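You operate a simulated robot arm through the tools that you are given. There is no shell and no other tool. Be economical: measure what you need, move in short steps, check, and stop when the job is done.

You run a simulated robot arm. Do the job below in one go: nothing can be reset, and whatever is moved stays where it is left.

TASK
Glue the loose plate rail back on the side table and tap it home.
Fine: brush glue over the middle of the seat between the dowels, brush back in its pot, rail on the dowels, then the mallet; it goes back where it lay. Set down upright: rubber mallet. A coat counts when it lies all over at full strength: go over it till it gets no stronger.

It is judged by the outcome, as a careful person would: the job done as asked, and still so three seconds after it is handed in. It fails if anything else is knocked over, pushed out of place, dropped, spilled or broken.

THE ROBOT
A 6-joint arm with a two-finger parallel gripper, fixed in place. Base frame: the origin is at the foot of the arm, x ahead of it, y to its left, z up; the work surface is at about z = 770. Lengths are in mm, angles in degrees, forces in N, time in s.
With the tool pointing down near the work surface it reaches from about 400 to 860 mm from the base axis. Its first joint turns from -115.0 to 115.0 degrees. Payload 4.2 kg.
The tool frame sits at the grasp point between the pads (the TCP): z along the fingers, y along the line on which they close. The tips reach 23 mm beyond it. The gripper opens to 94 mm. The fingers are 38 mm wide and 10 mm thick; the gripper's body (54 by 96 mm) begins 39 mm behind the TCP.
Orientation is that of the tool frame in the base frame, as a unit quaternion [w, x, y, z]. With the fingers straight down and closing along the base's y, the tool's x points along the base's -x, its y along +y and its z along -z.

THE INTERFACE
- The arm moves only by the tool jog_arm. Its arguments are lists of equal length, an entry for each row: "rotation": the turn, a rotation vector about the base's x, y, z in units of 4 degrees (1.0 is 4 degrees), a list of three; "slide": the shift along the base's x, y, z in units of 30 mm (1.0 is 30 mm), a list of three; "fingers": the opening, from 0 (shut) to 1 (fully open). In form: {"rotation": [[ax, ay, az], ...], "slide": [[tx, ty, tz], ...], "fingers": [fingers, ...]}. A call has 1 to 10 rows; each row shifts and turns the commanded pose from where the row before left it. A call with a number of a shift or a turn outside -1 to 1 is refused whole. Rows are played at 5 a second. More than 50 mm and 8.6 degrees between two rows, or a gripper value outside its range, and nothing of the call is played. A pose out of reach is approached as far as the arm can. The call stops where the force on the tool passes 40 N (or 10 N more than at its start, if that is more) or the arm is blocked; 0.2 s more then pass. The fingers move at their own pace (about 108 mm/s each) and stop on an object; they squeeze with about 34 N. The grip force told is the motor's: it shows also when the fingers shut on nothing. Time passes only in rows, and 0.2 s behind the last, so rows that do not move let the fingers close. The reply holds the time, the measured pose of the TCP, the force on the tool along the base axes, the opening and the grip force, in the units named above and with some noise, with the torque about the TCP (base axes, N m) and any sound that the robot's microphone picked up.
- Cameras (640 x 400 px; columns grow to the right, rows downward): "scene" is fixed at [218.3, -649.7, 1558.7]; the picture's right is [0.57, -0.82, 0.00], its down [-0.67, -0.47, -0.58] and it looks along [0.47, 0.33, -0.82] (base axes); focal length 311 px, centre (320, 200). "wrist" rides on the gripper at [86, 16, -74] in the tool frame; the picture's right is [-0.18, 0.98, 0.00], its down [-0.58, -0.11, -0.81] and it looks along [-0.79, -0.15, 0.59] (tool axes); focal length 243 px, centre (320, 200). There is no depth. A picture from a camera that has moved, and an enlarged one, comes with that camera's place and axes in the base frame and with its lens.
- capture(camera): a new picture of that camera. No time passes.
- raise_lower(by): slides the trunk up (or, below 0, down) by that many mm; the arm rides with it, the base frame stays. It gives what a move gives, with no picture.
- inspect(camera, box): a new picture of the part [left, top, right, bottom] of that camera's present view, enlarged. No time passes.
- close_job(): hands the job in; it is judged then, once.

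Go step by step. Nothing tells you positions but the pictures and the camera data: compare them with the known pose of the tool, close in by small moves and look again before you grip or let go. The budget is 120 turns and 64 pictures, counting those below and the enlarged ones. Unless the task says otherwise, let go and move clear before handing in, and close with one line.

The tools are called as name(argument=value, ...) on one line, values as JSON. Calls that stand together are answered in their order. jog_arm: Moves the arm, as the interface text tells. Its arguments: {"type":"object","properties":{"rotation":{"type":"array","items":{"type":"array","items":{"type":"number"}}},"slide":{"type":"array","items":{"type":"array","items":{"type":"number"}}},"fingers":{"type":"array","items":{"type":"number"}}},"required":["rotation","slide","fingers"]} The other tools are called the same way: raise_lower (by) slides the trunk up or down; capture (camera) takes a picture; inspect (camera, box) takes an enlarged picture of a part of a camera's view; close_job () hands the job in.

At the start:

```text
time_s: 0.0
eef_pos: [552.0, -245.4, 1121.4]
tool_rot: [0.0, 0.0, 1.0, 0.0]
wrist_force: [-0.3, 0.1, -0.1]
torque: [-0.02, -0.01, -0.01]
opening: 94.2
grasp_force: 0.0
trunk travel left (down, up): [-775.0, 215.0]
```

scene: 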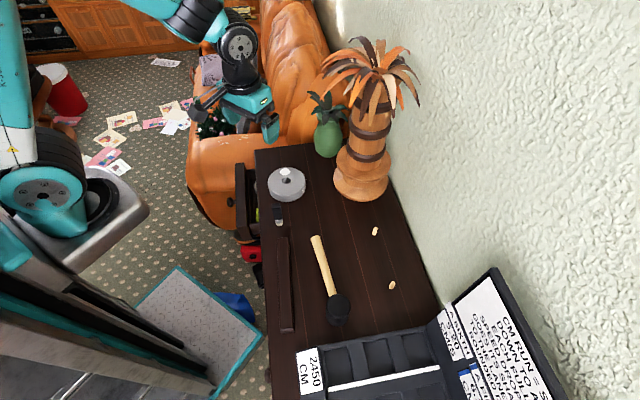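
wrist: 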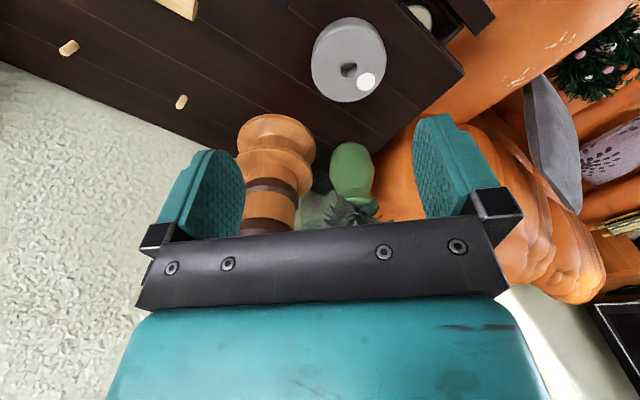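

I see the table with a grey pot, a mallet, two dowels standing near the wall, and a dark bar that is likely the rail. I'll enlarge the view before I measure anything.

inspect(camera="scene", box=[240, 140, 440, 265])

inspect(camera="scene", box=[240, 220, 440, 345])

```text
3.20 times, centred on (340, 202) of scene
camera zoom: at [218.3, -649.7, 1558.7], right [0.57, -0.82, 0.0], down [-0.67, -0.47, -0.58], along [0.47, 0.33, -0.82], focal length 995 px, centre (256, 192)
```

zoom: 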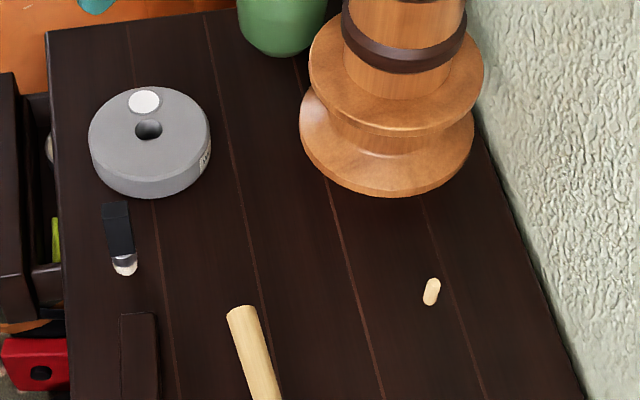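

```text
3.20 times, centred on (340, 282) of scene
camera zoom: at [218.3, -649.7, 1558.7], right [0.57, -0.82, 0.0], down [-0.67, -0.47, -0.58], along [0.47, 0.33, -0.82], focal length 995 px, centre (256, -64)
```

zoom: 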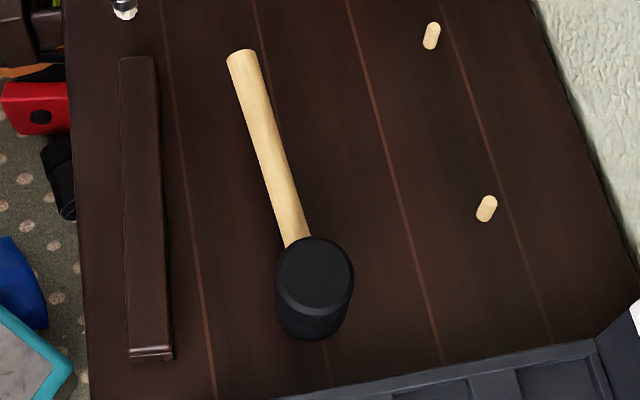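

The dowels look to be about (659,-529) and (545,-642), with the rail near (405,-409). The pot is near (655,-217), and a small brush is near (540,-270). I'll pull the arm back and use the wrist camera to see the brush and pot.

jog_arm(rotation=[[0, 0, 0], [0, 0, 0], [0, 0, 0], [0, 0, 0], [0, 0, 0], [0, 0, 0]], slide=[[-1, 0, -0.7], [-1, 0, -0.7], [-1, 0, -0.7], [-1, 0, -0.7], [-1, 0, -0.7], [0, 0, 0]], fingers=[1, 1, 1, 1, 1, 1])

capture(camera="wrist")

```text
time_s: 1.4
eef_pos: [430.8, -267.0, 1020.2]
tool_rot: [-0.001, -0.002, 1.0, 0.001]
wrist_force: [0.2, -0.8, -0.6]
torque: [0.02, 0.02, 0.0]
opening: 93.8
grasp_force: 0.1
out of reach, approached as far as the arm can: row 4, 5
trunk travel left (down, up): [-775.0, 215.0]
```

```text
59 pictures are left
camera wrist: at [344.2, -249.4, 1095.2], right [0.18, 0.98, 0.0], down [0.58, -0.11, 0.81], along [0.79, -0.15, -0.59], focal length 243 px, centre (320, 200)
```

wrist: 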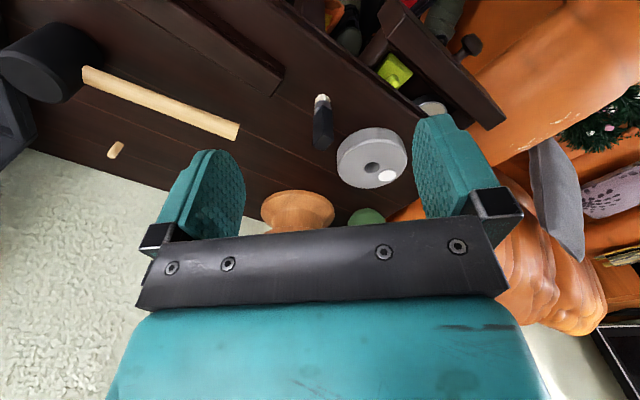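

The brush handle triangulates to standing upright at about (537,-283), with its top near z=869. It may be standing in a small jar, so I'll enlarge both views.

inspect(camera="wrist", box=[280, 80, 424, 170])

inspect(camera="scene", box=[255, 195, 303, 225])

inspect(camera="wrist", box=[0, 0, 304, 190])

```text
4.44 times, centred on (352, 125) of wrist
camera zoom: at [344.2, -249.4, 1095.2], right [0.18, 0.98, 0.0], down [0.58, -0.11, 0.81], along [0.79, -0.15, -0.59], focal length 1078 px, centre (178, 533)
```

zoom: 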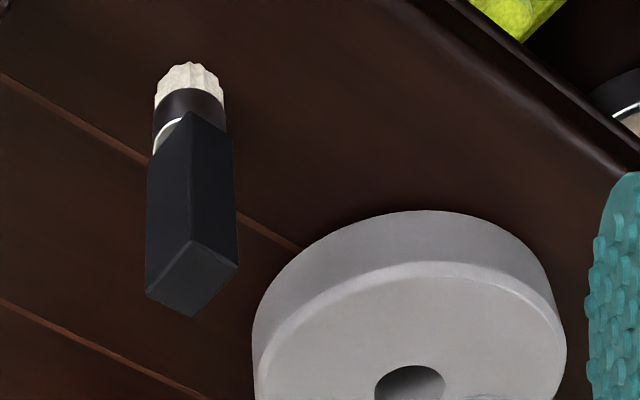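

```text
13.33 times, centred on (279, 210) of scene
camera zoom: at [218.3, -649.7, 1558.7], right [0.57, -0.82, 0.0], down [-0.67, -0.47, -0.58], along [0.47, 0.33, -0.82], focal length 4147 px, centre (867, 67)
```

zoom: 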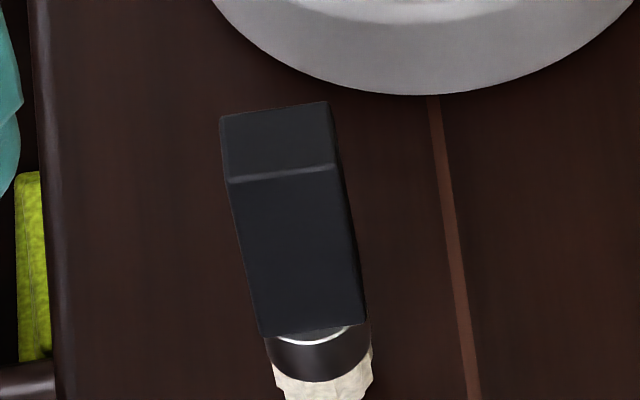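

```text
2.11 times, centred on (152, 95) of wrist
camera zoom: at [344.2, -249.4, 1095.2], right [0.18, 0.98, 0.0], down [0.58, -0.11, 0.81], along [0.79, -0.15, -0.59], focal length 511 px, centre (674, 421)
```

zoom: 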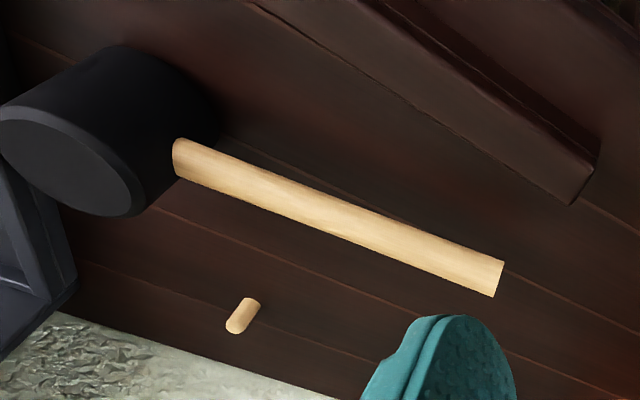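

The brush has a square handle, a collar and pale bristles. Next I need to see the grey pot's top face, with its hole and white spot.

inspect(camera="scene", box=[255, 158, 319, 198])

inspect(camera="wrist", box=[320, 115, 432, 185])

```text
10.00 times, centred on (287, 178) of scene
camera zoom: at [218.3, -649.7, 1558.7], right [0.57, -0.82, 0.0], down [-0.67, -0.47, -0.58], along [0.47, 0.33, -0.82], focal length 3110 px, centre (650, 420)
```

zoom: 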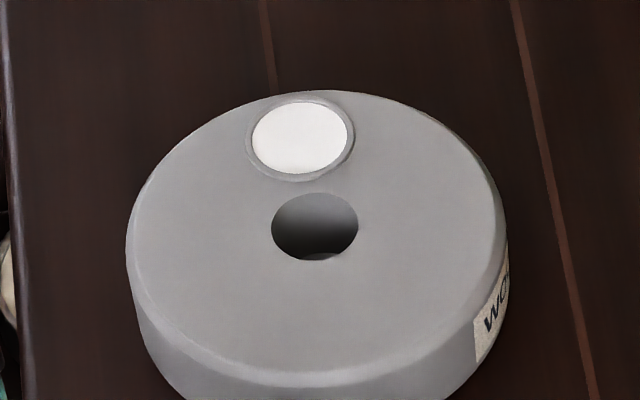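

```text
5.71 times, centred on (376, 150) of wrist
camera zoom: at [344.2, -249.4, 1095.2], right [0.18, 0.98, 0.0], down [0.58, -0.11, 0.81], along [0.79, -0.15, -0.59], focal length 1386 px, centre (0, 486)
```

zoom: 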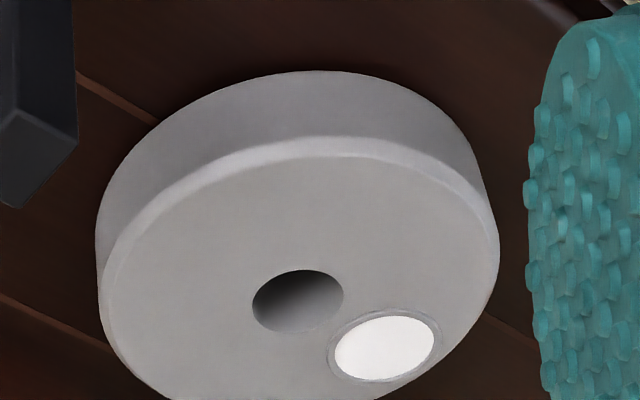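

The pot's top is at about z=808, with a storage hole near (651,-219) and a white glue well near (677,-194). The brush has a 16 x 21 mm handle turned 45°, so I'll turn the tool to -45° and move above it.

jog_arm(rotation=[[0, 0, -1], [0, 0, -1], [0, 0, -1], [0, 0, -1], [0, 0, -1], [0, 0, -1], [0, 0, -1], [0, 0, -1], [0, 0, -1], [0, 0, -1]], slide=[[0.35, -0.05, 0], [0.35, -0.05, 0], [0.35, -0.05, 0], [0.35, -0.05, 0], [0.35, -0.05, 0], [0.35, -0.05, 0], [0.35, -0.05, 0], [0.35, -0.05, 0], [0.35, -0.05, 0], [0.35, -0.05, 0]], fingers=[1, 1, 1, 1, 1, 1, 1, 1, 1, 1])

jog_arm(rotation=[[0, 0, -1], [0, 0, -0.25], [0, 0, 0]], slide=[[0, 0, 0], [0, 0, 0], [0, 0, 0]], fingers=[0.7, 0.7, 0.7])

capture(camera="wrist")

```text
time_s: 3.6
eef_pos: [534.9, -282.3, 1018.6]
tool_rot: [0.0, 0.342, 0.94, 0.0]
wrist_force: [0.3, -0.5, 1.0]
torque: [0.04, 0.01, 0.02]
opening: 93.8
grasp_force: 0.1
trunk travel left (down, up): [-775.0, 215.0]
```

```text
time_s: 4.4
eef_pos: [534.7, -282.2, 1019.9]
tool_rot: [0.0, 0.383, 0.924, 0.0]
wrist_force: [0.0, 0.4, -0.2]
torque: [0.0, -0.02, 0.0]
opening: 65.9
grasp_force: 0.1
trunk travel left (down, up): [-775.0, 215.0]
```

```text
53 pictures are left
camera wrist: at [484.0, -208.4, 1093.8], right [0.82, 0.57, 0.0], down [0.33, -0.49, 0.81], along [0.46, -0.67, -0.59], focal length 243 px, centre (320, 200)
```

wrist: 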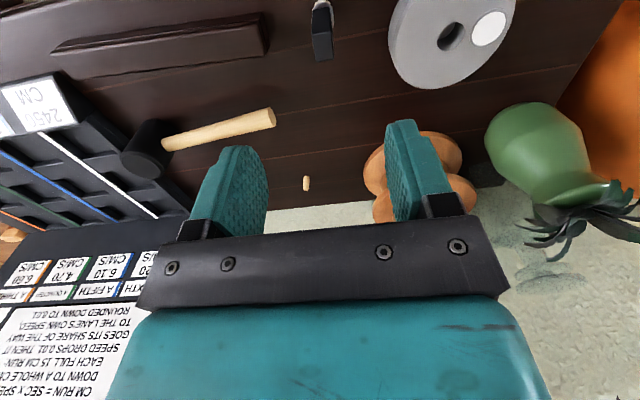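

The brush lies right under the TCP, about 2 mm off. I'll correct that and go down to grip height near z=845.

jog_arm(rotation=[[0, 0, 0], [0, 0, 0], [0, 0, 0], [0, 0, 0]], slide=[[0.07, 0.04, -1], [0, 0, -1], [0, 0, -1], [0, 0, 0]], fingers=[0.7, 0.7, 0.7, 0.7])

capture(camera="wrist")

inspect(camera="scene", box=[220, 140, 348, 220])

```text
time_s: 5.4
eef_pos: [537.6, -282.2, 928.4]
tool_rot: [0.0, 0.383, 0.924, 0.0]
wrist_force: [0.7, -0.5, 0.4]
torque: [0.0, -0.02, 0.0]
opening: 65.9
grasp_force: 0.0
trunk travel left (down, up): [-775.0, 215.0]
```

```text
52 pictures are left
camera wrist: at [487.0, -208.1, 1003.6], right [0.82, 0.57, 0.0], down [0.33, -0.49, 0.81], along [0.46, -0.67, -0.59], focal length 243 px, centre (320, 200)
```

wrist: 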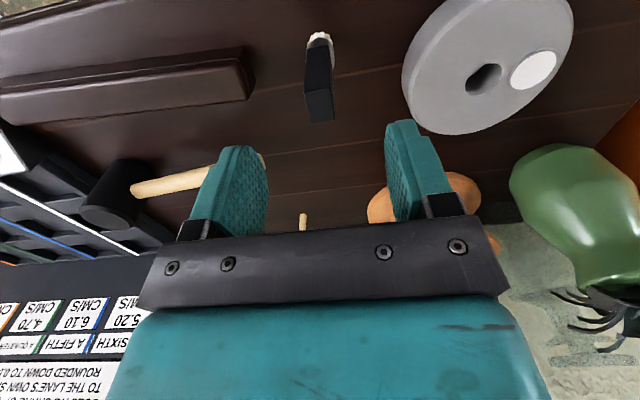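

```text
5.00 times, centred on (284, 180) of scene
camera zoom: at [218.3, -649.7, 1558.7], right [0.57, -0.82, 0.0], down [-0.67, -0.47, -0.58], along [0.47, 0.33, -0.82], focal length 1555 px, centre (500, 300)
```

zoom: 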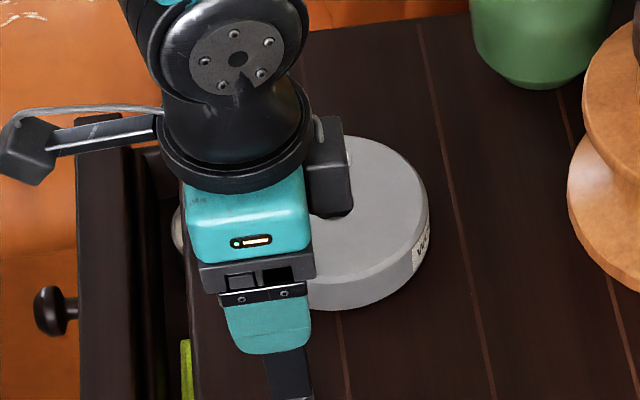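

The alignment is good. I'll lower to z≈844 and close on the handle.

jog_arm(rotation=[[0, 0, 0], [0, 0, 0], [0, 0, 0], [0, 0, 0], [0, 0, 0], [0, 0, 0], [0, 0, 0]], slide=[[0.01, 0.02, -1], [0, 0, -1], [0, 0, -0.8], [0, 0, 0], [0, 0, 0], [0, 0, 0], [0, 0, 0]], fingers=[0.6, 0.6, 0.6, 0.6, 0.1, 0.1, 0.1])

capture(camera="wrist")

```text
time_s: 7.0
eef_pos: [535.1, -279.0, 841.8]
tool_rot: [0.0, 0.382, 0.924, -0.001]
wrist_force: [0.4, 0.7, 0.5]
torque: [0.0, -0.01, 0.01]
opening: 16.3
grasp_force: 34.2
trunk travel left (down, up): [-775.0, 215.0]
```

```text
50 pictures are left
camera wrist: at [484.5, -205.6, 917.4], right [0.82, 0.57, 0.0], down [0.33, -0.49, 0.81], along [0.46, -0.66, -0.59], focal length 243 px, centre (320, 200)
```

wrist: 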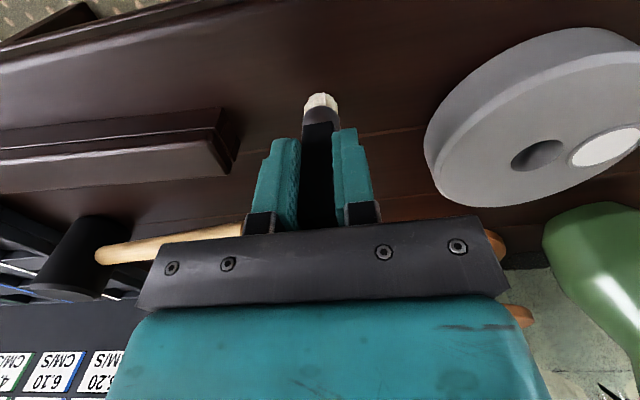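

I have the brush (opening 16.3 mm, bristle end about 72 mm below the TCP). I'll lift it and carry it over the white well at about (676,-192).

jog_arm(rotation=[[0, 0, 0], [0, 0, 0], [0, 0, 0], [0, 0, 0], [0, 0, 0], [0, 0, 0], [0, 0, 0], [0, 0, 0], [0, 0, 0]], slide=[[0, 0, 1], [0, 0, 1], [0, 0, 0.5], [0.8, 0.5, 0], [0.8, 0.5, 0], [0.8, 0.5, 0], [0.8, 0.5, 0], [0.8, 0.5, 0], [0.6, 0.35, 0]], fingers=[0.1, 0.1, 0.1, 0.1, 0.1, 0.1, 0.1, 0.1, 0.1])

capture(camera="wrist")

inspect(camera="scene", box=[230, 110, 358, 190])

```text
time_s: 9.0
eef_pos: [675.1, -192.7, 919.4]
tool_rot: [-0.001, 0.382, 0.924, 0.0]
wrist_force: [-0.1, -0.8, -0.7]
torque: [-0.01, -0.03, 0.01]
opening: 16.3
grasp_force: 34.3
trunk travel left (down, up): [-775.0, 215.0]
```

```text
49 pictures are left
camera wrist: at [624.9, -118.8, 995.1], right [0.82, 0.57, 0.0], down [0.33, -0.49, 0.81], along [0.46, -0.66, -0.59], focal length 243 px, centre (320, 200)
```

wrist: 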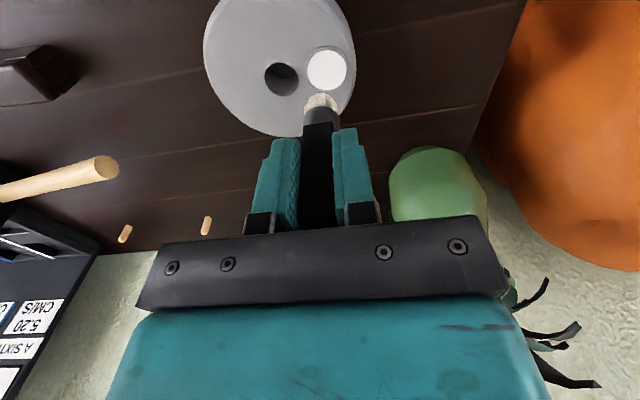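

```text
5.00 times, centred on (294, 150) of scene
camera zoom: at [218.3, -649.7, 1558.7], right [0.57, -0.82, 0.0], down [-0.67, -0.47, -0.58], along [0.47, 0.33, -0.82], focal length 1555 px, centre (450, 450)
```

zoom: 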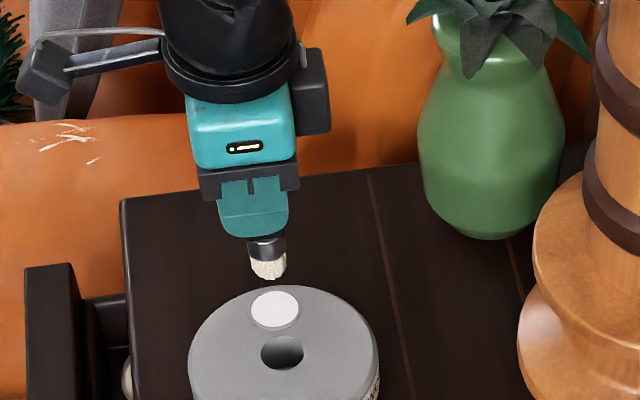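

The well is about 4 mm further along +x and +y. I'll correct that and lower slowly into the glue while watching the force.

jog_arm(rotation=[[0, 0, 0], [0, 0, 0], [0, 0, 0], [0, 0, 0]], slide=[[0.14, 0.09, -0.4], [0, 0, -0.5], [0, 0, -0.4], [0, 0, 0]], fingers=[0.1, 0.1, 0.1, 0.1])

inspect(camera="wrist", box=[240, 40, 400, 140])

inspect(camera="scene", box=[240, 140, 320, 190])

```text
time_s: 10.0
eef_pos: [679.1, -191.2, 881.1]
tool_rot: [0.001, 0.383, 0.924, 0.0]
wrist_force: [1.0, 0.6, -1.0]
torque: [0.01, 0.0, 0.02]
opening: 16.0
grasp_force: 34.6
trunk travel left (down, up): [-775.0, 215.0]
```

```text
4.00 times, centred on (320, 90) of wrist
camera zoom: at [629.3, -117.3, 956.2], right [0.82, 0.57, 0.0], down [0.33, -0.49, 0.81], along [0.46, -0.66, -0.59], focal length 970 px, centre (320, 640)
```

zoom: 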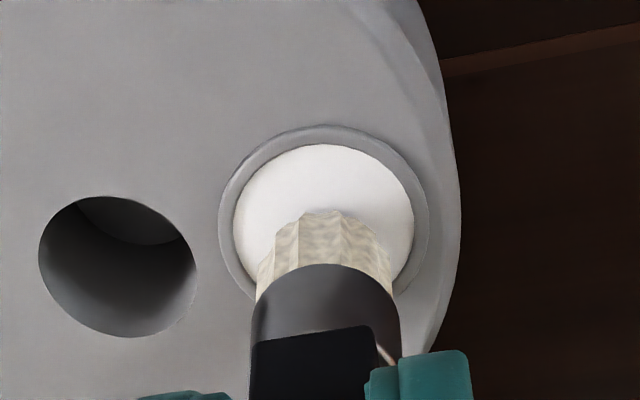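

```text
8.00 times, centred on (280, 165) of scene
camera zoom: at [218.3, -649.7, 1558.7], right [0.57, -0.82, 0.0], down [-0.67, -0.47, -0.58], along [0.47, 0.33, -0.82], focal length 2488 px, centre (640, 480)
```

zoom: 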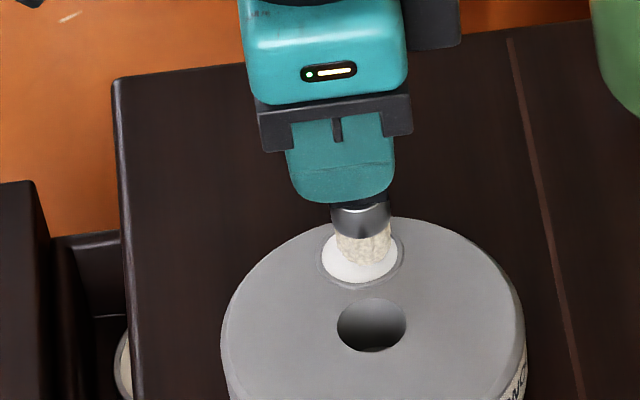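

The bristles are over the glue and hardly touching it. I'll lower another 6–8 mm.

jog_arm(rotation=[[0, 0, 0], [0, 0, 0], [0, 0, 0]], slide=[[0, 0, -0.12], [0, 0, -0.12], [0, 0, 0]], fingers=[0.1, 0.1, 0.1])

inspect(camera="wrist", box=[240, 40, 400, 140])

```text
time_s: 10.8
eef_pos: [680.6, -191.1, 875.3]
tool_rot: [0.003, 0.383, 0.924, 0.001]
wrist_force: [-0.7, -2.1, 34.8]
torque: [-0.18, -0.06, 0.0]
opening: 16.4
grasp_force: 34.1
trunk travel left (down, up): [-775.0, 215.0]
```

```text
4.00 times, centred on (320, 90) of wrist
camera zoom: at [629.5, -117.6, 950.4], right [0.82, 0.57, 0.0], down [0.33, -0.49, 0.81], along [0.46, -0.67, -0.59], focal length 970 px, centre (320, 640)
```

zoom: 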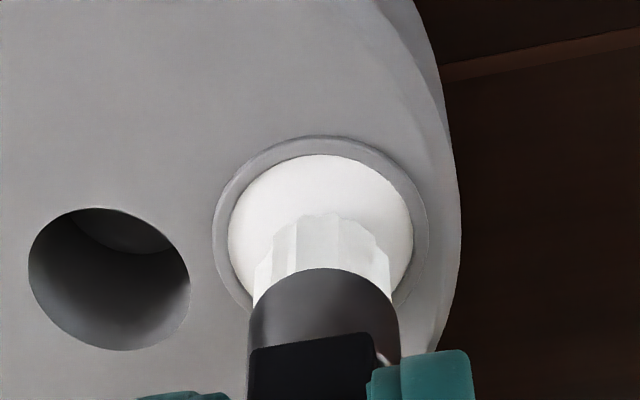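

The bristles have turned white, so the brush is loaded. I'll lift and swing clear of the vase towards the middle of the seat.

jog_arm(rotation=[[0, 0, 0], [0, 0, 0], [0, 0, 0], [0, 0, 0], [0, 0, 0], [0, 0, 0], [0, 0, 0], [0, 0, 0], [0, 0, 0], [0, 0, 0]], slide=[[0, 0, 0.5], [0, 0, 1], [0, 0, 1], [-0.8, -0.9, 0], [-0.8, -0.9, 0], [-0.8, -0.9, 0], [-0.8, -0.9, 0], [-0.8, -0.9, 0], [-0.8, -0.9, 0], [0, 0, 0]], fingers=[0.1, 0.1, 0.1, 0.1, 0.1, 0.1, 0.1, 0.1, 0.1, 0.1])

jog_arm(rotation=[[0, 0, 0], [0, 0, 0], [0, 0, 0], [0, 0, 0], [0, 0, 0], [0, 0, 0], [0, 0, 0], [0, 0, 0], [0, 0, 0]], slide=[[0.2, -0.95, 0], [0.2, -0.95, 0], [0.2, -0.95, 0], [0.2, -0.95, 0], [0.2, -0.95, 0], [0.2, -0.95, 0], [0.2, -0.95, 0], [0.1, -0.3, -0.5], [0, 0, 0]], fingers=[0.1, 0.1, 0.1, 0.1, 0.1, 0.1, 0.1, 0.1, 0.1])

capture(camera="wrist")

capture(camera="scene")

```text
time_s: 13.0
eef_pos: [535.4, -354.4, 947.5]
tool_rot: [0.001, 0.382, 0.924, 0.0]
wrist_force: [0.0, -0.7, 0.0]
torque: [-0.01, -0.01, 0.05]
opening: 16.2
grasp_force: 34.2
trunk travel left (down, up): [-775.0, 215.0]
```

```text
time_s: 15.0
eef_pos: [579.5, -563.3, 934.6]
tool_rot: [0.0, 0.381, 0.924, 0.001]
wrist_force: [0.2, -0.1, -0.2]
torque: [0.03, 0.0, -0.02]
opening: 16.3
grasp_force: 34.4
trunk travel left (down, up): [-775.0, 215.0]
```

```text
44 pictures are left
camera wrist: at [529.4, -489.2, 1009.1], right [0.82, 0.57, 0.0], down [0.33, -0.49, 0.81], along [0.46, -0.66, -0.59], focal length 243 px, centre (320, 200)
```

wrist: 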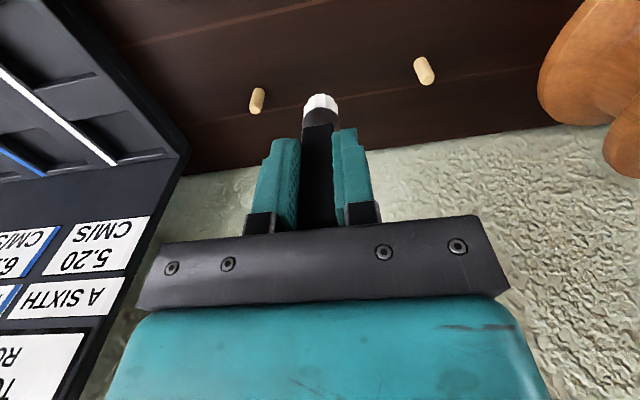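

```text
43 pictures are left
```

scene: 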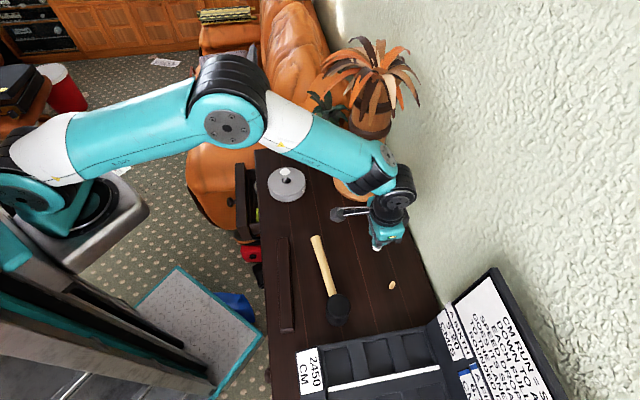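

I'm near the seat and can see both dowels, with the middle at about (607,-582). I'll go over it and down, staying just above the surface, to check the alignment.

jog_arm(rotation=[[0, 0, 0], [0, 0, 0], [0, 0, 0], [0, 0, 0], [0, 0, 0]], slide=[[0.45, -0.3, -0.3], [0.45, -0.3, -0.7], [0, 0, -0.8], [0, 0, -0.7], [0, 0, 0]], fingers=[0.1, 0.1, 0.1, 0.1, 0.1])

capture(camera="wrist")

inspect(camera="scene", box=[310, 190, 470, 290])

```text
time_s: 16.2
eef_pos: [606.6, -581.2, 857.8]
tool_rot: [0.001, 0.383, 0.924, 0.0]
wrist_force: [0.9, 0.2, -0.6]
torque: [0.01, 0.02, -0.01]
opening: 16.3
grasp_force: 34.4
trunk travel left (down, up): [-775.0, 215.0]
```

```text
42 pictures are left
camera wrist: at [556.9, -506.2, 932.2], right [0.82, 0.57, 0.0], down [0.33, -0.49, 0.81], along [0.46, -0.66, -0.59], focal length 243 px, centre (320, 200)
```

wrist: 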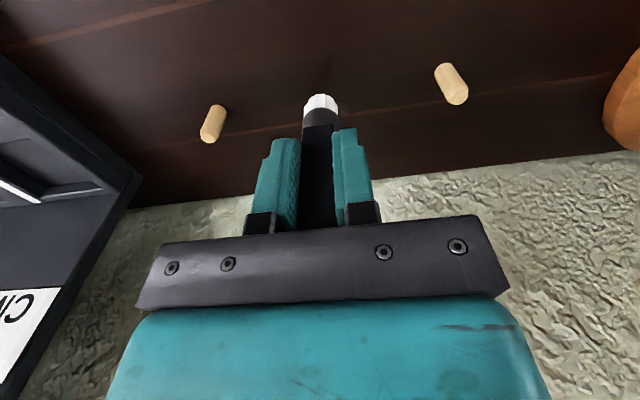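

```text
4.00 times, centred on (390, 240) of scene
camera zoom: at [218.3, -649.7, 1558.7], right [0.57, -0.82, 0.0], down [-0.67, -0.47, -0.58], along [0.47, 0.33, -0.82], focal length 1244 px, centre (40, 40)
```

zoom: 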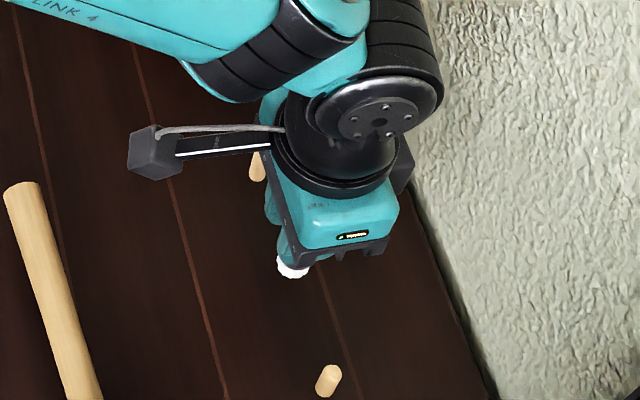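

The brush is about 3 mm from the middle between the dowels; line azimuth is 45.4° and dowel spacing about 158 mm. I'll touch down lightly.

jog_arm(rotation=[[0, 0, 0], [0, 0, 0], [0, 0, 0], [0, 0, 0]], slide=[[0.1, -0.01, -0.3], [0, 0, -0.17], [0, 0, -0.07], [0, 0, 0]], fingers=[0.1, 0.1, 0.1, 0.1])

```text
time_s: 17.2
eef_pos: [608.4, -581.3, 843.8]
tool_rot: [0.0, 0.382, 0.924, 0.0]
wrist_force: [-0.2, 0.2, -1.5]
torque: [-0.02, 0.01, 0.0]
opening: 16.2
grasp_force: 34.1
trunk travel left (down, up): [-775.0, 215.0]
```

jog_arm(rotation=[[0, 0, 0], [0, 0, 0]], slide=[[0, 0, -0.07], [0, 0, 0]], fingers=[0.1, 0.1])

```text
time_s: 17.8
eef_pos: [609.3, -580.9, 841.2]
tool_rot: [0.0, 0.383, 0.924, 0.0]
wrist_force: [0.7, -0.5, -0.5]
torque: [0.0, -0.01, 0.02]
opening: 16.3
grasp_force: 34.0
trunk travel left (down, up): [-775.0, 215.0]
```

jog_arm(rotation=[[0, 0, 0], [0, 0, 0]], slide=[[0, 0, -0.05], [0, 0, 0]], fingers=[0.1, 0.1])

inspect(camera="wrist", box=[160, 0, 480, 200])

```text
time_s: 18.4
eef_pos: [608.1, -580.5, 840.0]
tool_rot: [0.001, 0.383, 0.924, 0.0]
wrist_force: [-1.2, 0.6, 7.2]
torque: [-0.04, 0.02, -0.01]
opening: 16.0
grasp_force: 33.9
trunk travel left (down, up): [-775.0, 215.0]
```

```text
2.00 times, centred on (320, 100) of wrist
camera zoom: at [558.8, -507.0, 915.0], right [0.82, 0.57, 0.0], down [0.33, -0.49, 0.81], along [0.46, -0.67, -0.59], focal length 485 px, centre (320, 400)
```

zoom: 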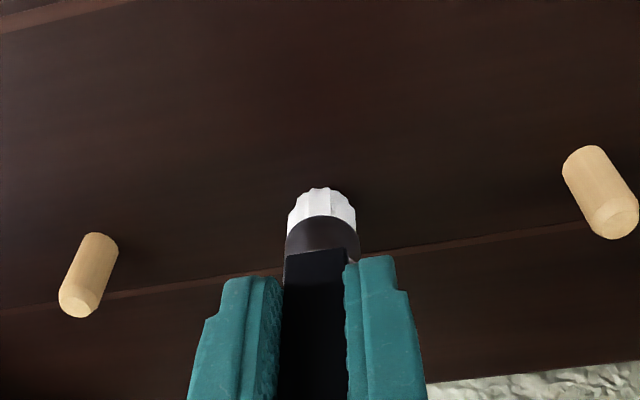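

I have 7 N of contact. I'll stroke along the dowel line and back, then look at the coat.

jog_arm(rotation=[[0, 0, 0], [0, 0, 0], [0, 0, 0], [0, 0, 0], [0, 0, 0], [0, 0, 0], [0, 0, 0], [0, 0, 0], [0, 0, 0], [0, 0, 0]], slide=[[-0.07, 0.07, 0], [0.28, 0.284, 0], [0.28, 0.284, 0], [0.28, 0.284, 0], [0.28, 0.284, 0], [-0.28, -0.284, 0], [-0.28, -0.284, 0], [-0.28, -0.284, 0], [-0.28, -0.284, 0], [0, 0, 0]], fingers=[0.1, 0.1, 0.1, 0.1, 0.1, 0.1, 0.1, 0.1, 0.1, 0.1])

jog_arm(rotation=[[0, 0, 0], [0, 0, 0], [0, 0, 0], [0, 0, 0], [0, 0, 0]], slide=[[-0.28, -0.284, 0], [-0.28, -0.284, 0], [-0.28, -0.284, 0], [-0.28, -0.284, 0], [0, 0, 0]], fingers=[0.1, 0.1, 0.1, 0.1, 0.1])

inspect(camera="wrist", box=[160, 0, 480, 200])

```text
time_s: 20.6
eef_pos: [607.4, -578.5, 840.2]
tool_rot: [0.0, 0.381, 0.925, 0.0]
wrist_force: [4.7, 3.7, 16.9]
torque: [0.19, -0.45, 0.05]
opening: 16.0
grasp_force: 33.6
trunk travel left (down, up): [-775.0, 215.0]
```

```text
time_s: 21.8
eef_pos: [571.3, -612.2, 839.4]
tool_rot: [0.001, 0.382, 0.924, -0.001]
wrist_force: [5.8, 4.6, 22.7]
torque: [0.23, -0.5, 0.07]
opening: 16.2
grasp_force: 34.0
trunk travel left (down, up): [-775.0, 215.0]
```

```text
2.00 times, centred on (320, 100) of wrist
camera zoom: at [521.7, -538.6, 914.5], right [0.82, 0.57, 0.0], down [0.33, -0.49, 0.81], along [0.46, -0.67, -0.59], focal length 485 px, centre (320, 400)
```

zoom: 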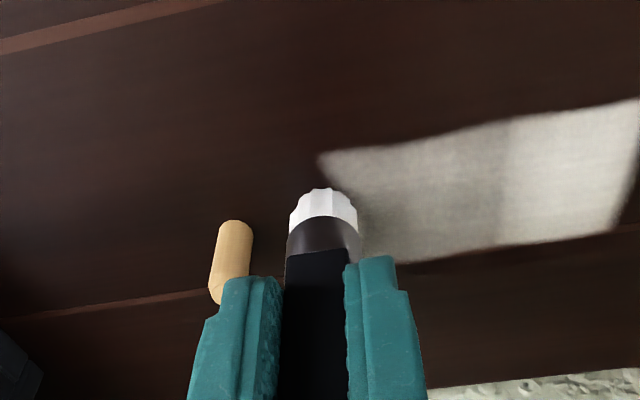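

A coat is forming but it's still thin. I'll go over it several more times in slightly offset lanes.

jog_arm(rotation=[[0, 0, 0], [0, 0, 0], [0, 0, 0], [0, 0, 0], [0, 0, 0], [0, 0, 0], [0, 0, 0], [0, 0, 0], [0, 0, 0], [0, 0, 0]], slide=[[0.14, -0.14, 0.01], [0.28, 0.284, 0], [0.28, 0.284, 0], [0.28, 0.284, 0], [0.28, 0.284, 0], [0.28, 0.284, 0], [0.28, 0.284, 0], [0.28, 0.284, 0], [0.28, 0.284, 0], [0, 0, 0]], fingers=[0.1, 0.1, 0.1, 0.1, 0.1, 0.1, 0.1, 0.1, 0.1, 0.1])

jog_arm(rotation=[[0, 0, 0], [0, 0, 0], [0, 0, 0], [0, 0, 0], [0, 0, 0], [0, 0, 0], [0, 0, 0], [0, 0, 0], [0, 0, 0], [0, 0, 0]], slide=[[-0.25, 0.25, 0], [-0.28, -0.284, 0], [-0.28, -0.284, 0], [-0.28, -0.284, 0], [-0.28, -0.284, 0], [-0.28, -0.284, 0], [-0.28, -0.284, 0], [-0.28, -0.284, 0], [-0.28, -0.284, 0], [0, 0, 0]], fingers=[0.1, 0.1, 0.1, 0.1, 0.1, 0.1, 0.1, 0.1, 0.1, 0.1])

inspect(camera="wrist", box=[160, 0, 480, 200])

```text
time_s: 24.0
eef_pos: [647.4, -547.1, 840.0]
tool_rot: [-0.001, 0.383, 0.924, 0.001]
wrist_force: [-2.6, -1.1, 7.4]
torque: [-0.17, 0.09, -0.03]
opening: 16.6
grasp_force: 33.4
trunk travel left (down, up): [-775.0, 215.0]
```

```text
time_s: 26.2
eef_pos: [569.4, -607.9, 839.8]
tool_rot: [0.002, 0.382, 0.924, 0.0]
wrist_force: [3.1, 2.6, 16.3]
torque: [0.06, -0.34, 0.04]
opening: 15.9
grasp_force: 33.9
trunk travel left (down, up): [-775.0, 215.0]
```

```text
2.00 times, centred on (320, 100) of wrist
camera zoom: at [519.7, -534.2, 914.1], right [0.82, 0.57, 0.0], down [0.33, -0.49, 0.81], along [0.46, -0.67, -0.59], focal length 485 px, centre (320, 400)
```

zoom: 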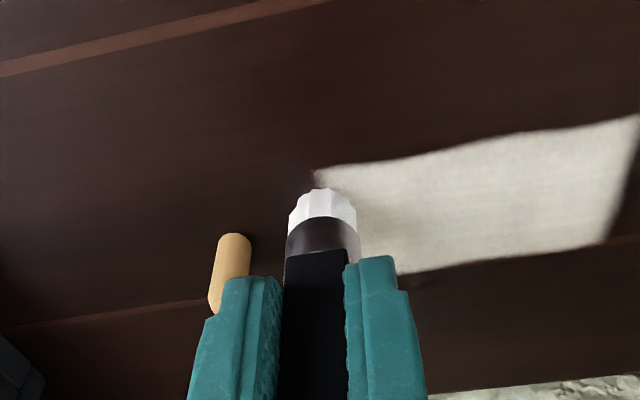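

The coat is stronger and fills a fixed rectangular patch. I'll make more passes.

jog_arm(rotation=[[0, 0, 0], [0, 0, 0], [0, 0, 0], [0, 0, 0], [0, 0, 0], [0, 0, 0], [0, 0, 0], [0, 0, 0], [0, 0, 0], [0, 0, 0]], slide=[[-0.1, 0.1, 0], [0.28, 0.284, 0], [0.28, 0.284, 0], [0.28, 0.284, 0], [0.28, 0.284, 0], [0.28, 0.284, 0], [0.28, 0.284, 0], [0.28, 0.284, 0], [0.28, 0.284, 0], [0, 0, 0]], fingers=[0.1, 0.1, 0.1, 0.1, 0.1, 0.1, 0.1, 0.1, 0.1, 0.1])

jog_arm(rotation=[[0, 0, 0], [0, 0, 0], [0, 0, 0], [0, 0, 0], [0, 0, 0], [0, 0, 0], [0, 0, 0], [0, 0, 0], [0, 0, 0], [0, 0, 0]], slide=[[0.4, -0.4, 0], [-0.28, -0.284, 0], [-0.28, -0.284, 0], [-0.28, -0.284, 0], [-0.28, -0.284, 0], [-0.28, -0.284, 0], [-0.28, -0.284, 0], [-0.28, -0.284, 0], [-0.28, -0.284, 0], [0, 0, 0]], fingers=[0.1, 0.1, 0.1, 0.1, 0.1, 0.1, 0.1, 0.1, 0.1, 0.1])

jog_arm(rotation=[[0, 0, 0], [0, 0, 0], [0, 0, 0], [0, 0, 0], [0, 0, 0], [0, 0, 0], [0, 0, 0], [0, 0, 0], [0, 0, 0], [0, 0, 0]], slide=[[-0.2, 0.2, 0], [0.28, 0.284, 0], [0.28, 0.284, 0], [0.28, 0.284, 0], [0.28, 0.284, 0], [0.28, 0.284, 0], [0.28, 0.284, 0], [0.28, 0.284, 0], [0.28, 0.284, 0], [0, 0, 0]], fingers=[0.1, 0.1, 0.1, 0.1, 0.1, 0.1, 0.1, 0.1, 0.1, 0.1])

jog_arm(rotation=[[0, 0, 0], [0, 0, 0], [0, 0, 0], [0, 0, 0], [0, 0, 0], [0, 0, 0], [0, 0, 0], [0, 0, 0], [0, 0, 0], [0, 0, 0]], slide=[[0, 0, 0], [-0.28, -0.284, 0], [-0.28, -0.284, 0], [-0.28, -0.284, 0], [-0.28, -0.284, 0], [-0.28, -0.284, 0], [-0.28, -0.284, 0], [-0.28, -0.284, 0], [-0.28, -0.284, 0], [0, 0, 0]], fingers=[0.1, 0.1, 0.1, 0.1, 0.1, 0.1, 0.1, 0.1, 0.1, 0.1])

inspect(camera="wrist", box=[160, 0, 480, 200])

```text
time_s: 28.4
eef_pos: [634.5, -537.2, 841.2]
tool_rot: [0.001, 0.383, 0.924, 0.0]
wrist_force: [-1.6, -3.3, 10.4]
torque: [-0.33, 0.01, -0.05]
opening: 16.5
grasp_force: 33.6
trunk travel left (down, up): [-775.0, 215.0]
```

```text
time_s: 30.6
eef_pos: [577.5, -616.4, 840.8]
tool_rot: [0.0, 0.382, 0.924, -0.001]
wrist_force: [-0.7, -0.8, -0.3]
torque: [-0.01, 0.04, 0.0]
opening: 16.2
grasp_force: 34.1
trunk travel left (down, up): [-775.0, 215.0]
```

```text
time_s: 32.8
eef_pos: [640.8, -542.5, 840.2]
tool_rot: [0.001, 0.383, 0.924, 0.0]
wrist_force: [-0.7, -0.5, 4.2]
torque: [-0.13, 0.01, 0.0]
opening: 16.2
grasp_force: 33.7
trunk travel left (down, up): [-775.0, 215.0]
```

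```text
time_s: 35.0
eef_pos: [572.4, -611.7, 839.7]
tool_rot: [-0.001, 0.383, 0.924, 0.001]
wrist_force: [1.2, 1.6, 5.4]
torque: [0.02, -0.04, 0.03]
opening: 16.2
grasp_force: 33.8
trunk travel left (down, up): [-775.0, 215.0]
```

```text
2.00 times, centred on (320, 100) of wrist
camera zoom: at [523.3, -538.0, 914.4], right [0.83, 0.56, 0.0], down [0.33, -0.49, 0.81], along [0.45, -0.67, -0.59], focal length 485 px, centre (320, 400)
```

zoom: 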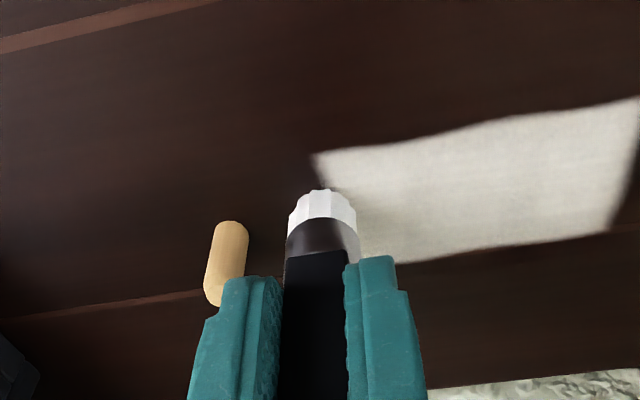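

This looks near saturated. I'll do two more passes, press a hair more, then lift and compare.

jog_arm(rotation=[[0, 0, 0], [0, 0, 0], [0, 0, 0], [0, 0, 0], [0, 0, 0], [0, 0, 0], [0, 0, 0], [0, 0, 0], [0, 0, 0], [0, 0, 0]], slide=[[-0.18, 0.18, -0.015], [0.28, 0.284, 0], [0.28, 0.284, 0], [0.28, 0.284, 0], [0.28, 0.284, 0], [0.28, 0.284, 0], [0.28, 0.284, 0], [0.28, 0.284, 0], [0.28, 0.284, 0], [0, 0, 0]], fingers=[0.1, 0.1, 0.1, 0.1, 0.1, 0.1, 0.1, 0.1, 0.1, 0.1])

jog_arm(rotation=[[0, 0, 0], [0, 0, 0], [0, 0, 0], [0, 0, 0], [0, 0, 0], [0, 0, 0], [0, 0, 0], [0, 0, 0], [0, 0, 0], [0, 0, 0]], slide=[[0.36, -0.36, 0], [-0.28, -0.284, 0], [-0.28, -0.284, 0], [-0.28, -0.284, 0], [-0.28, -0.284, 0], [-0.28, -0.284, 0], [-0.28, -0.284, 0], [-0.28, -0.284, 0], [-0.28, -0.284, 0], [0, 0, 0]], fingers=[0.1, 0.1, 0.1, 0.1, 0.1, 0.1, 0.1, 0.1, 0.1, 0.1])

jog_arm(rotation=[[0, 0, 0], [0, 0, 0], [0, 0, 0], [0, 0, 0], [0, 0, 0]], slide=[[-0.2, 0.2, 0.3], [0, 0, 0.8], [0, 0, 0.9], [-0.6, 0.6, 0.5], [0, 0, 0]], fingers=[0.1, 0.1, 0.1, 0.1, 0.1])

capture(camera="wrist")

inspect(camera="scene", box=[330, 210, 442, 280])

```text
time_s: 37.2
eef_pos: [635.9, -538.5, 839.1]
tool_rot: [0.001, 0.384, 0.923, -0.001]
wrist_force: [-3.0, -4.8, 18.1]
torque: [-0.42, 0.1, -0.03]
opening: 16.4
grasp_force: 33.6
trunk travel left (down, up): [-775.0, 215.0]
```

```text
time_s: 39.4
eef_pos: [578.5, -618.3, 837.3]
tool_rot: [0.0, 0.382, 0.924, -0.001]
wrist_force: [1.5, 1.5, 11.3]
torque: [0.01, -0.29, 0.01]
opening: 16.3
grasp_force: 33.8
trunk travel left (down, up): [-775.0, 215.0]
```

```text
time_s: 40.6
eef_pos: [555.3, -592.4, 913.3]
tool_rot: [0.0, 0.382, 0.924, 0.0]
wrist_force: [-0.8, 0.3, -0.4]
torque: [0.01, 0.0, 0.02]
opening: 16.2
grasp_force: 34.0
trunk travel left (down, up): [-775.0, 215.0]
```

```text
36 pictures are left
camera wrist: at [505.2, -518.4, 988.6], right [0.82, 0.57, 0.0], down [0.33, -0.49, 0.81], along [0.46, -0.66, -0.59], focal length 243 px, centre (320, 200)
```

wrist: 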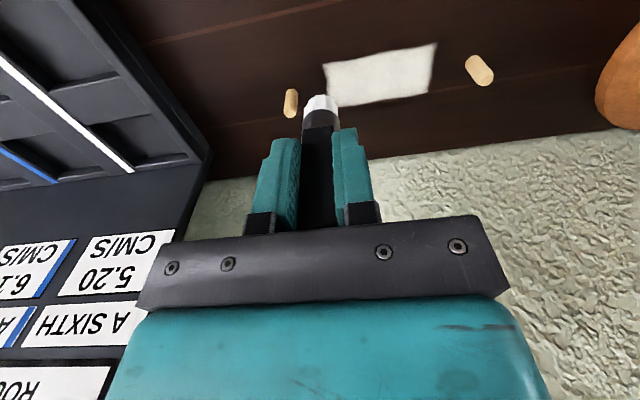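

```text
5.71 times, centred on (386, 245) of scene
camera zoom: at [218.3, -649.7, 1558.7], right [0.57, -0.82, 0.0], down [-0.67, -0.47, -0.58], along [0.47, 0.33, -0.82], focal length 1777 px, centre (-57, -57)
```

zoom: 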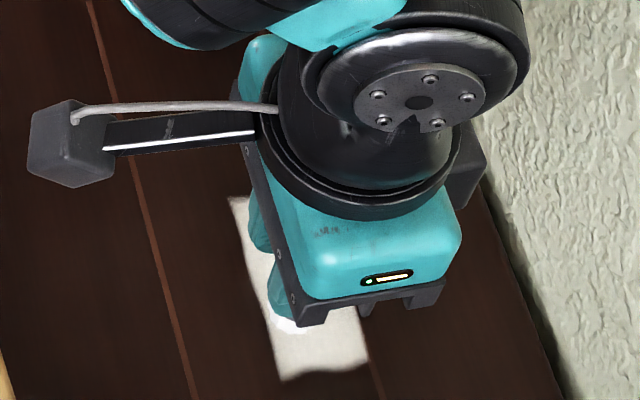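

inspect(camera="wrist", box=[310, 30, 450, 118])

```text
4.55 times, centred on (380, 74) of wrist
camera zoom: at [505.2, -518.4, 988.6], right [0.82, 0.57, 0.0], down [0.33, -0.49, 0.81], along [0.46, -0.66, -0.59], focal length 1103 px, centre (47, 773)
```

zoom: 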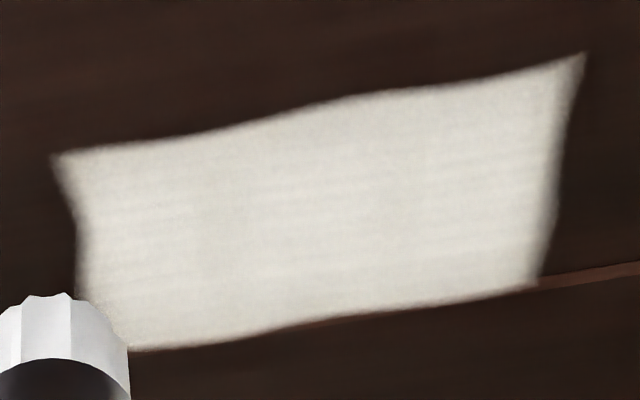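

The patch looks even. To be sure it no longer gets stronger, I'll do one more round with wider lanes and compare.

jog_arm(rotation=[[0, 0, 0], [0, 0, 0], [0, 0, 0], [0, 0, 0], [0, 0, 0], [0, 0, 0], [0, 0, 0], [0, 0, 0], [0, 0, 0], [0, 0, 0]], slide=[[0.363, -0.547, -0.8], [0, 0, -0.9], [0, 0, -0.76], [0.334, 0.339, 0], [0.334, 0.339, 0], [0.334, 0.339, 0], [0.334, 0.339, 0], [0.334, 0.339, 0], [0.334, 0.339, 0], [0.334, 0.339, 0]], fingers=[0.1, 0.1, 0.1, 0.1, 0.1, 0.1, 0.1, 0.1, 0.1, 0.1])

jog_arm(rotation=[[0, 0, 0], [0, 0, 0], [0, 0, 0], [0, 0, 0], [0, 0, 0], [0, 0, 0], [0, 0, 0], [0, 0, 0], [0, 0, 0]], slide=[[0.28, -0.28, 0], [-0.334, -0.339, 0], [-0.334, -0.339, 0], [-0.334, -0.339, 0], [-0.334, -0.339, 0], [-0.334, -0.339, 0], [-0.334, -0.339, 0], [-0.334, -0.339, 0], [0, 0, 0]], fingers=[0.1, 0.1, 0.1, 0.1, 0.1, 0.1, 0.1, 0.1, 0.1])

jog_arm(rotation=[[0, 0, 0], [0, 0, 0], [0, 0, 0], [0, 0, 0], [0, 0, 0], [0, 0, 0], [0, 0, 0], [0, 0, 0], [0, 0, 0]], slide=[[0.28, -0.28, 0], [0.334, 0.339, 0], [0.334, 0.339, 0], [0.334, 0.339, 0], [0.334, 0.339, 0], [0.334, 0.339, 0], [0.334, 0.339, 0], [0.334, 0.339, 0], [0, 0, 0]], fingers=[0.1, 0.1, 0.1, 0.1, 0.1, 0.1, 0.1, 0.1, 0.1])

jog_arm(rotation=[[0, 0, 0], [0, 0, 0], [0, 0, 0], [0, 0, 0], [0, 0, 0], [0, 0, 0], [0, 0, 0], [0, 0, 0], [0, 0, 0]], slide=[[-0.28, 0.28, 0], [-0.334, -0.339, 0], [-0.334, -0.339, 0], [-0.334, -0.339, 0], [-0.334, -0.339, 0], [-0.334, -0.339, 0], [-0.334, -0.339, 0], [-0.334, -0.339, 0], [0, 0, 0]], fingers=[0.1, 0.1, 0.1, 0.1, 0.1, 0.1, 0.1, 0.1, 0.1])

jog_arm(rotation=[[0, 0, 0], [0, 0, 0], [0, 0, 0], [0, 0, 0], [0, 0, 0]], slide=[[0, 0, 0.3], [-0.4, 0.4, 0.8], [-0.4, 0.4, 0.9], [-0.6, 0.6, 0.5], [0, 0, 0]], fingers=[0.1, 0.1, 0.1, 0.1, 0.1])

capture(camera="wrist")

```text
time_s: 42.8
eef_pos: [635.3, -536.9, 841.8]
tool_rot: [0.0, 0.383, 0.924, 0.0]
wrist_force: [0.1, -0.5, -0.8]
torque: [0.0, 0.02, 0.01]
opening: 16.1
grasp_force: 34.4
trunk travel left (down, up): [-775.0, 215.0]
```

```text
time_s: 44.8
eef_pos: [573.8, -617.5, 841.9]
tool_rot: [0.0, 0.382, 0.924, 0.001]
wrist_force: [0.3, -0.2, -0.2]
torque: [-0.01, 0.02, -0.01]
opening: 16.2
grasp_force: 34.4
trunk travel left (down, up): [-775.0, 215.0]
```

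```text
time_s: 46.8
eef_pos: [652.1, -554.5, 839.7]
tool_rot: [0.0, 0.383, 0.924, 0.0]
wrist_force: [-0.2, -0.3, -0.8]
torque: [0.0, 0.02, -0.01]
opening: 16.0
grasp_force: 34.2
trunk travel left (down, up): [-775.0, 215.0]
```

```text
time_s: 48.8
eef_pos: [576.1, -619.1, 841.4]
tool_rot: [0.0, 0.381, 0.925, 0.001]
wrist_force: [0.3, -0.3, -0.3]
torque: [-0.01, -0.03, -0.01]
opening: 16.3
grasp_force: 34.4
trunk travel left (down, up): [-775.0, 215.0]
```

```text
time_s: 50.0
eef_pos: [534.1, -576.9, 914.7]
tool_rot: [0.0, 0.383, 0.924, 0.0]
wrist_force: [0.4, 0.1, 0.3]
torque: [0.01, 0.02, 0.03]
opening: 16.2
grasp_force: 34.5
trunk travel left (down, up): [-775.0, 215.0]
```

```text
33 pictures are left
camera wrist: at [485.1, -502.4, 989.4], right [0.82, 0.57, 0.0], down [0.33, -0.49, 0.81], along [0.46, -0.67, -0.59], focal length 243 px, centre (320, 200)
```

wrist: 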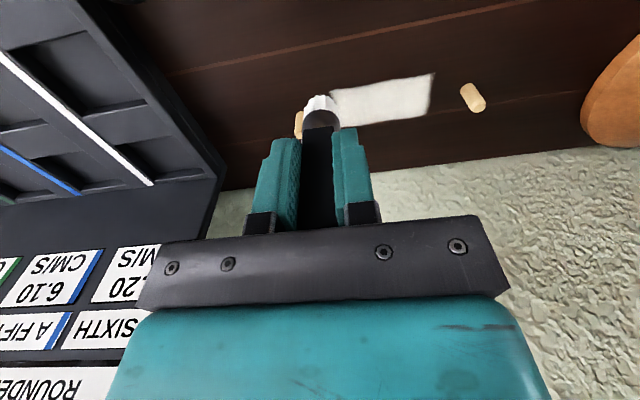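

That round ran about 1.5 mm too high, with no contact. I'll repeat it at the proper height.

jog_arm(rotation=[[0, 0, 0], [0, 0, 0], [0, 0, 0], [0, 0, 0]], slide=[[0.6, -0.6, -0.8], [0.47, -0.46, -0.9], [0, 0, -0.81], [0, 0, 0]], fingers=[0.1, 0.1, 0.1, 0.1])

```text
time_s: 51.0
eef_pos: [566.0, -608.3, 839.6]
tool_rot: [0.0, 0.381, 0.924, 0.0]
wrist_force: [-0.3, -1.0, 1.3]
torque: [-0.03, -0.04, 0.02]
opening: 15.8
grasp_force: 34.2
trunk travel left (down, up): [-775.0, 215.0]
```

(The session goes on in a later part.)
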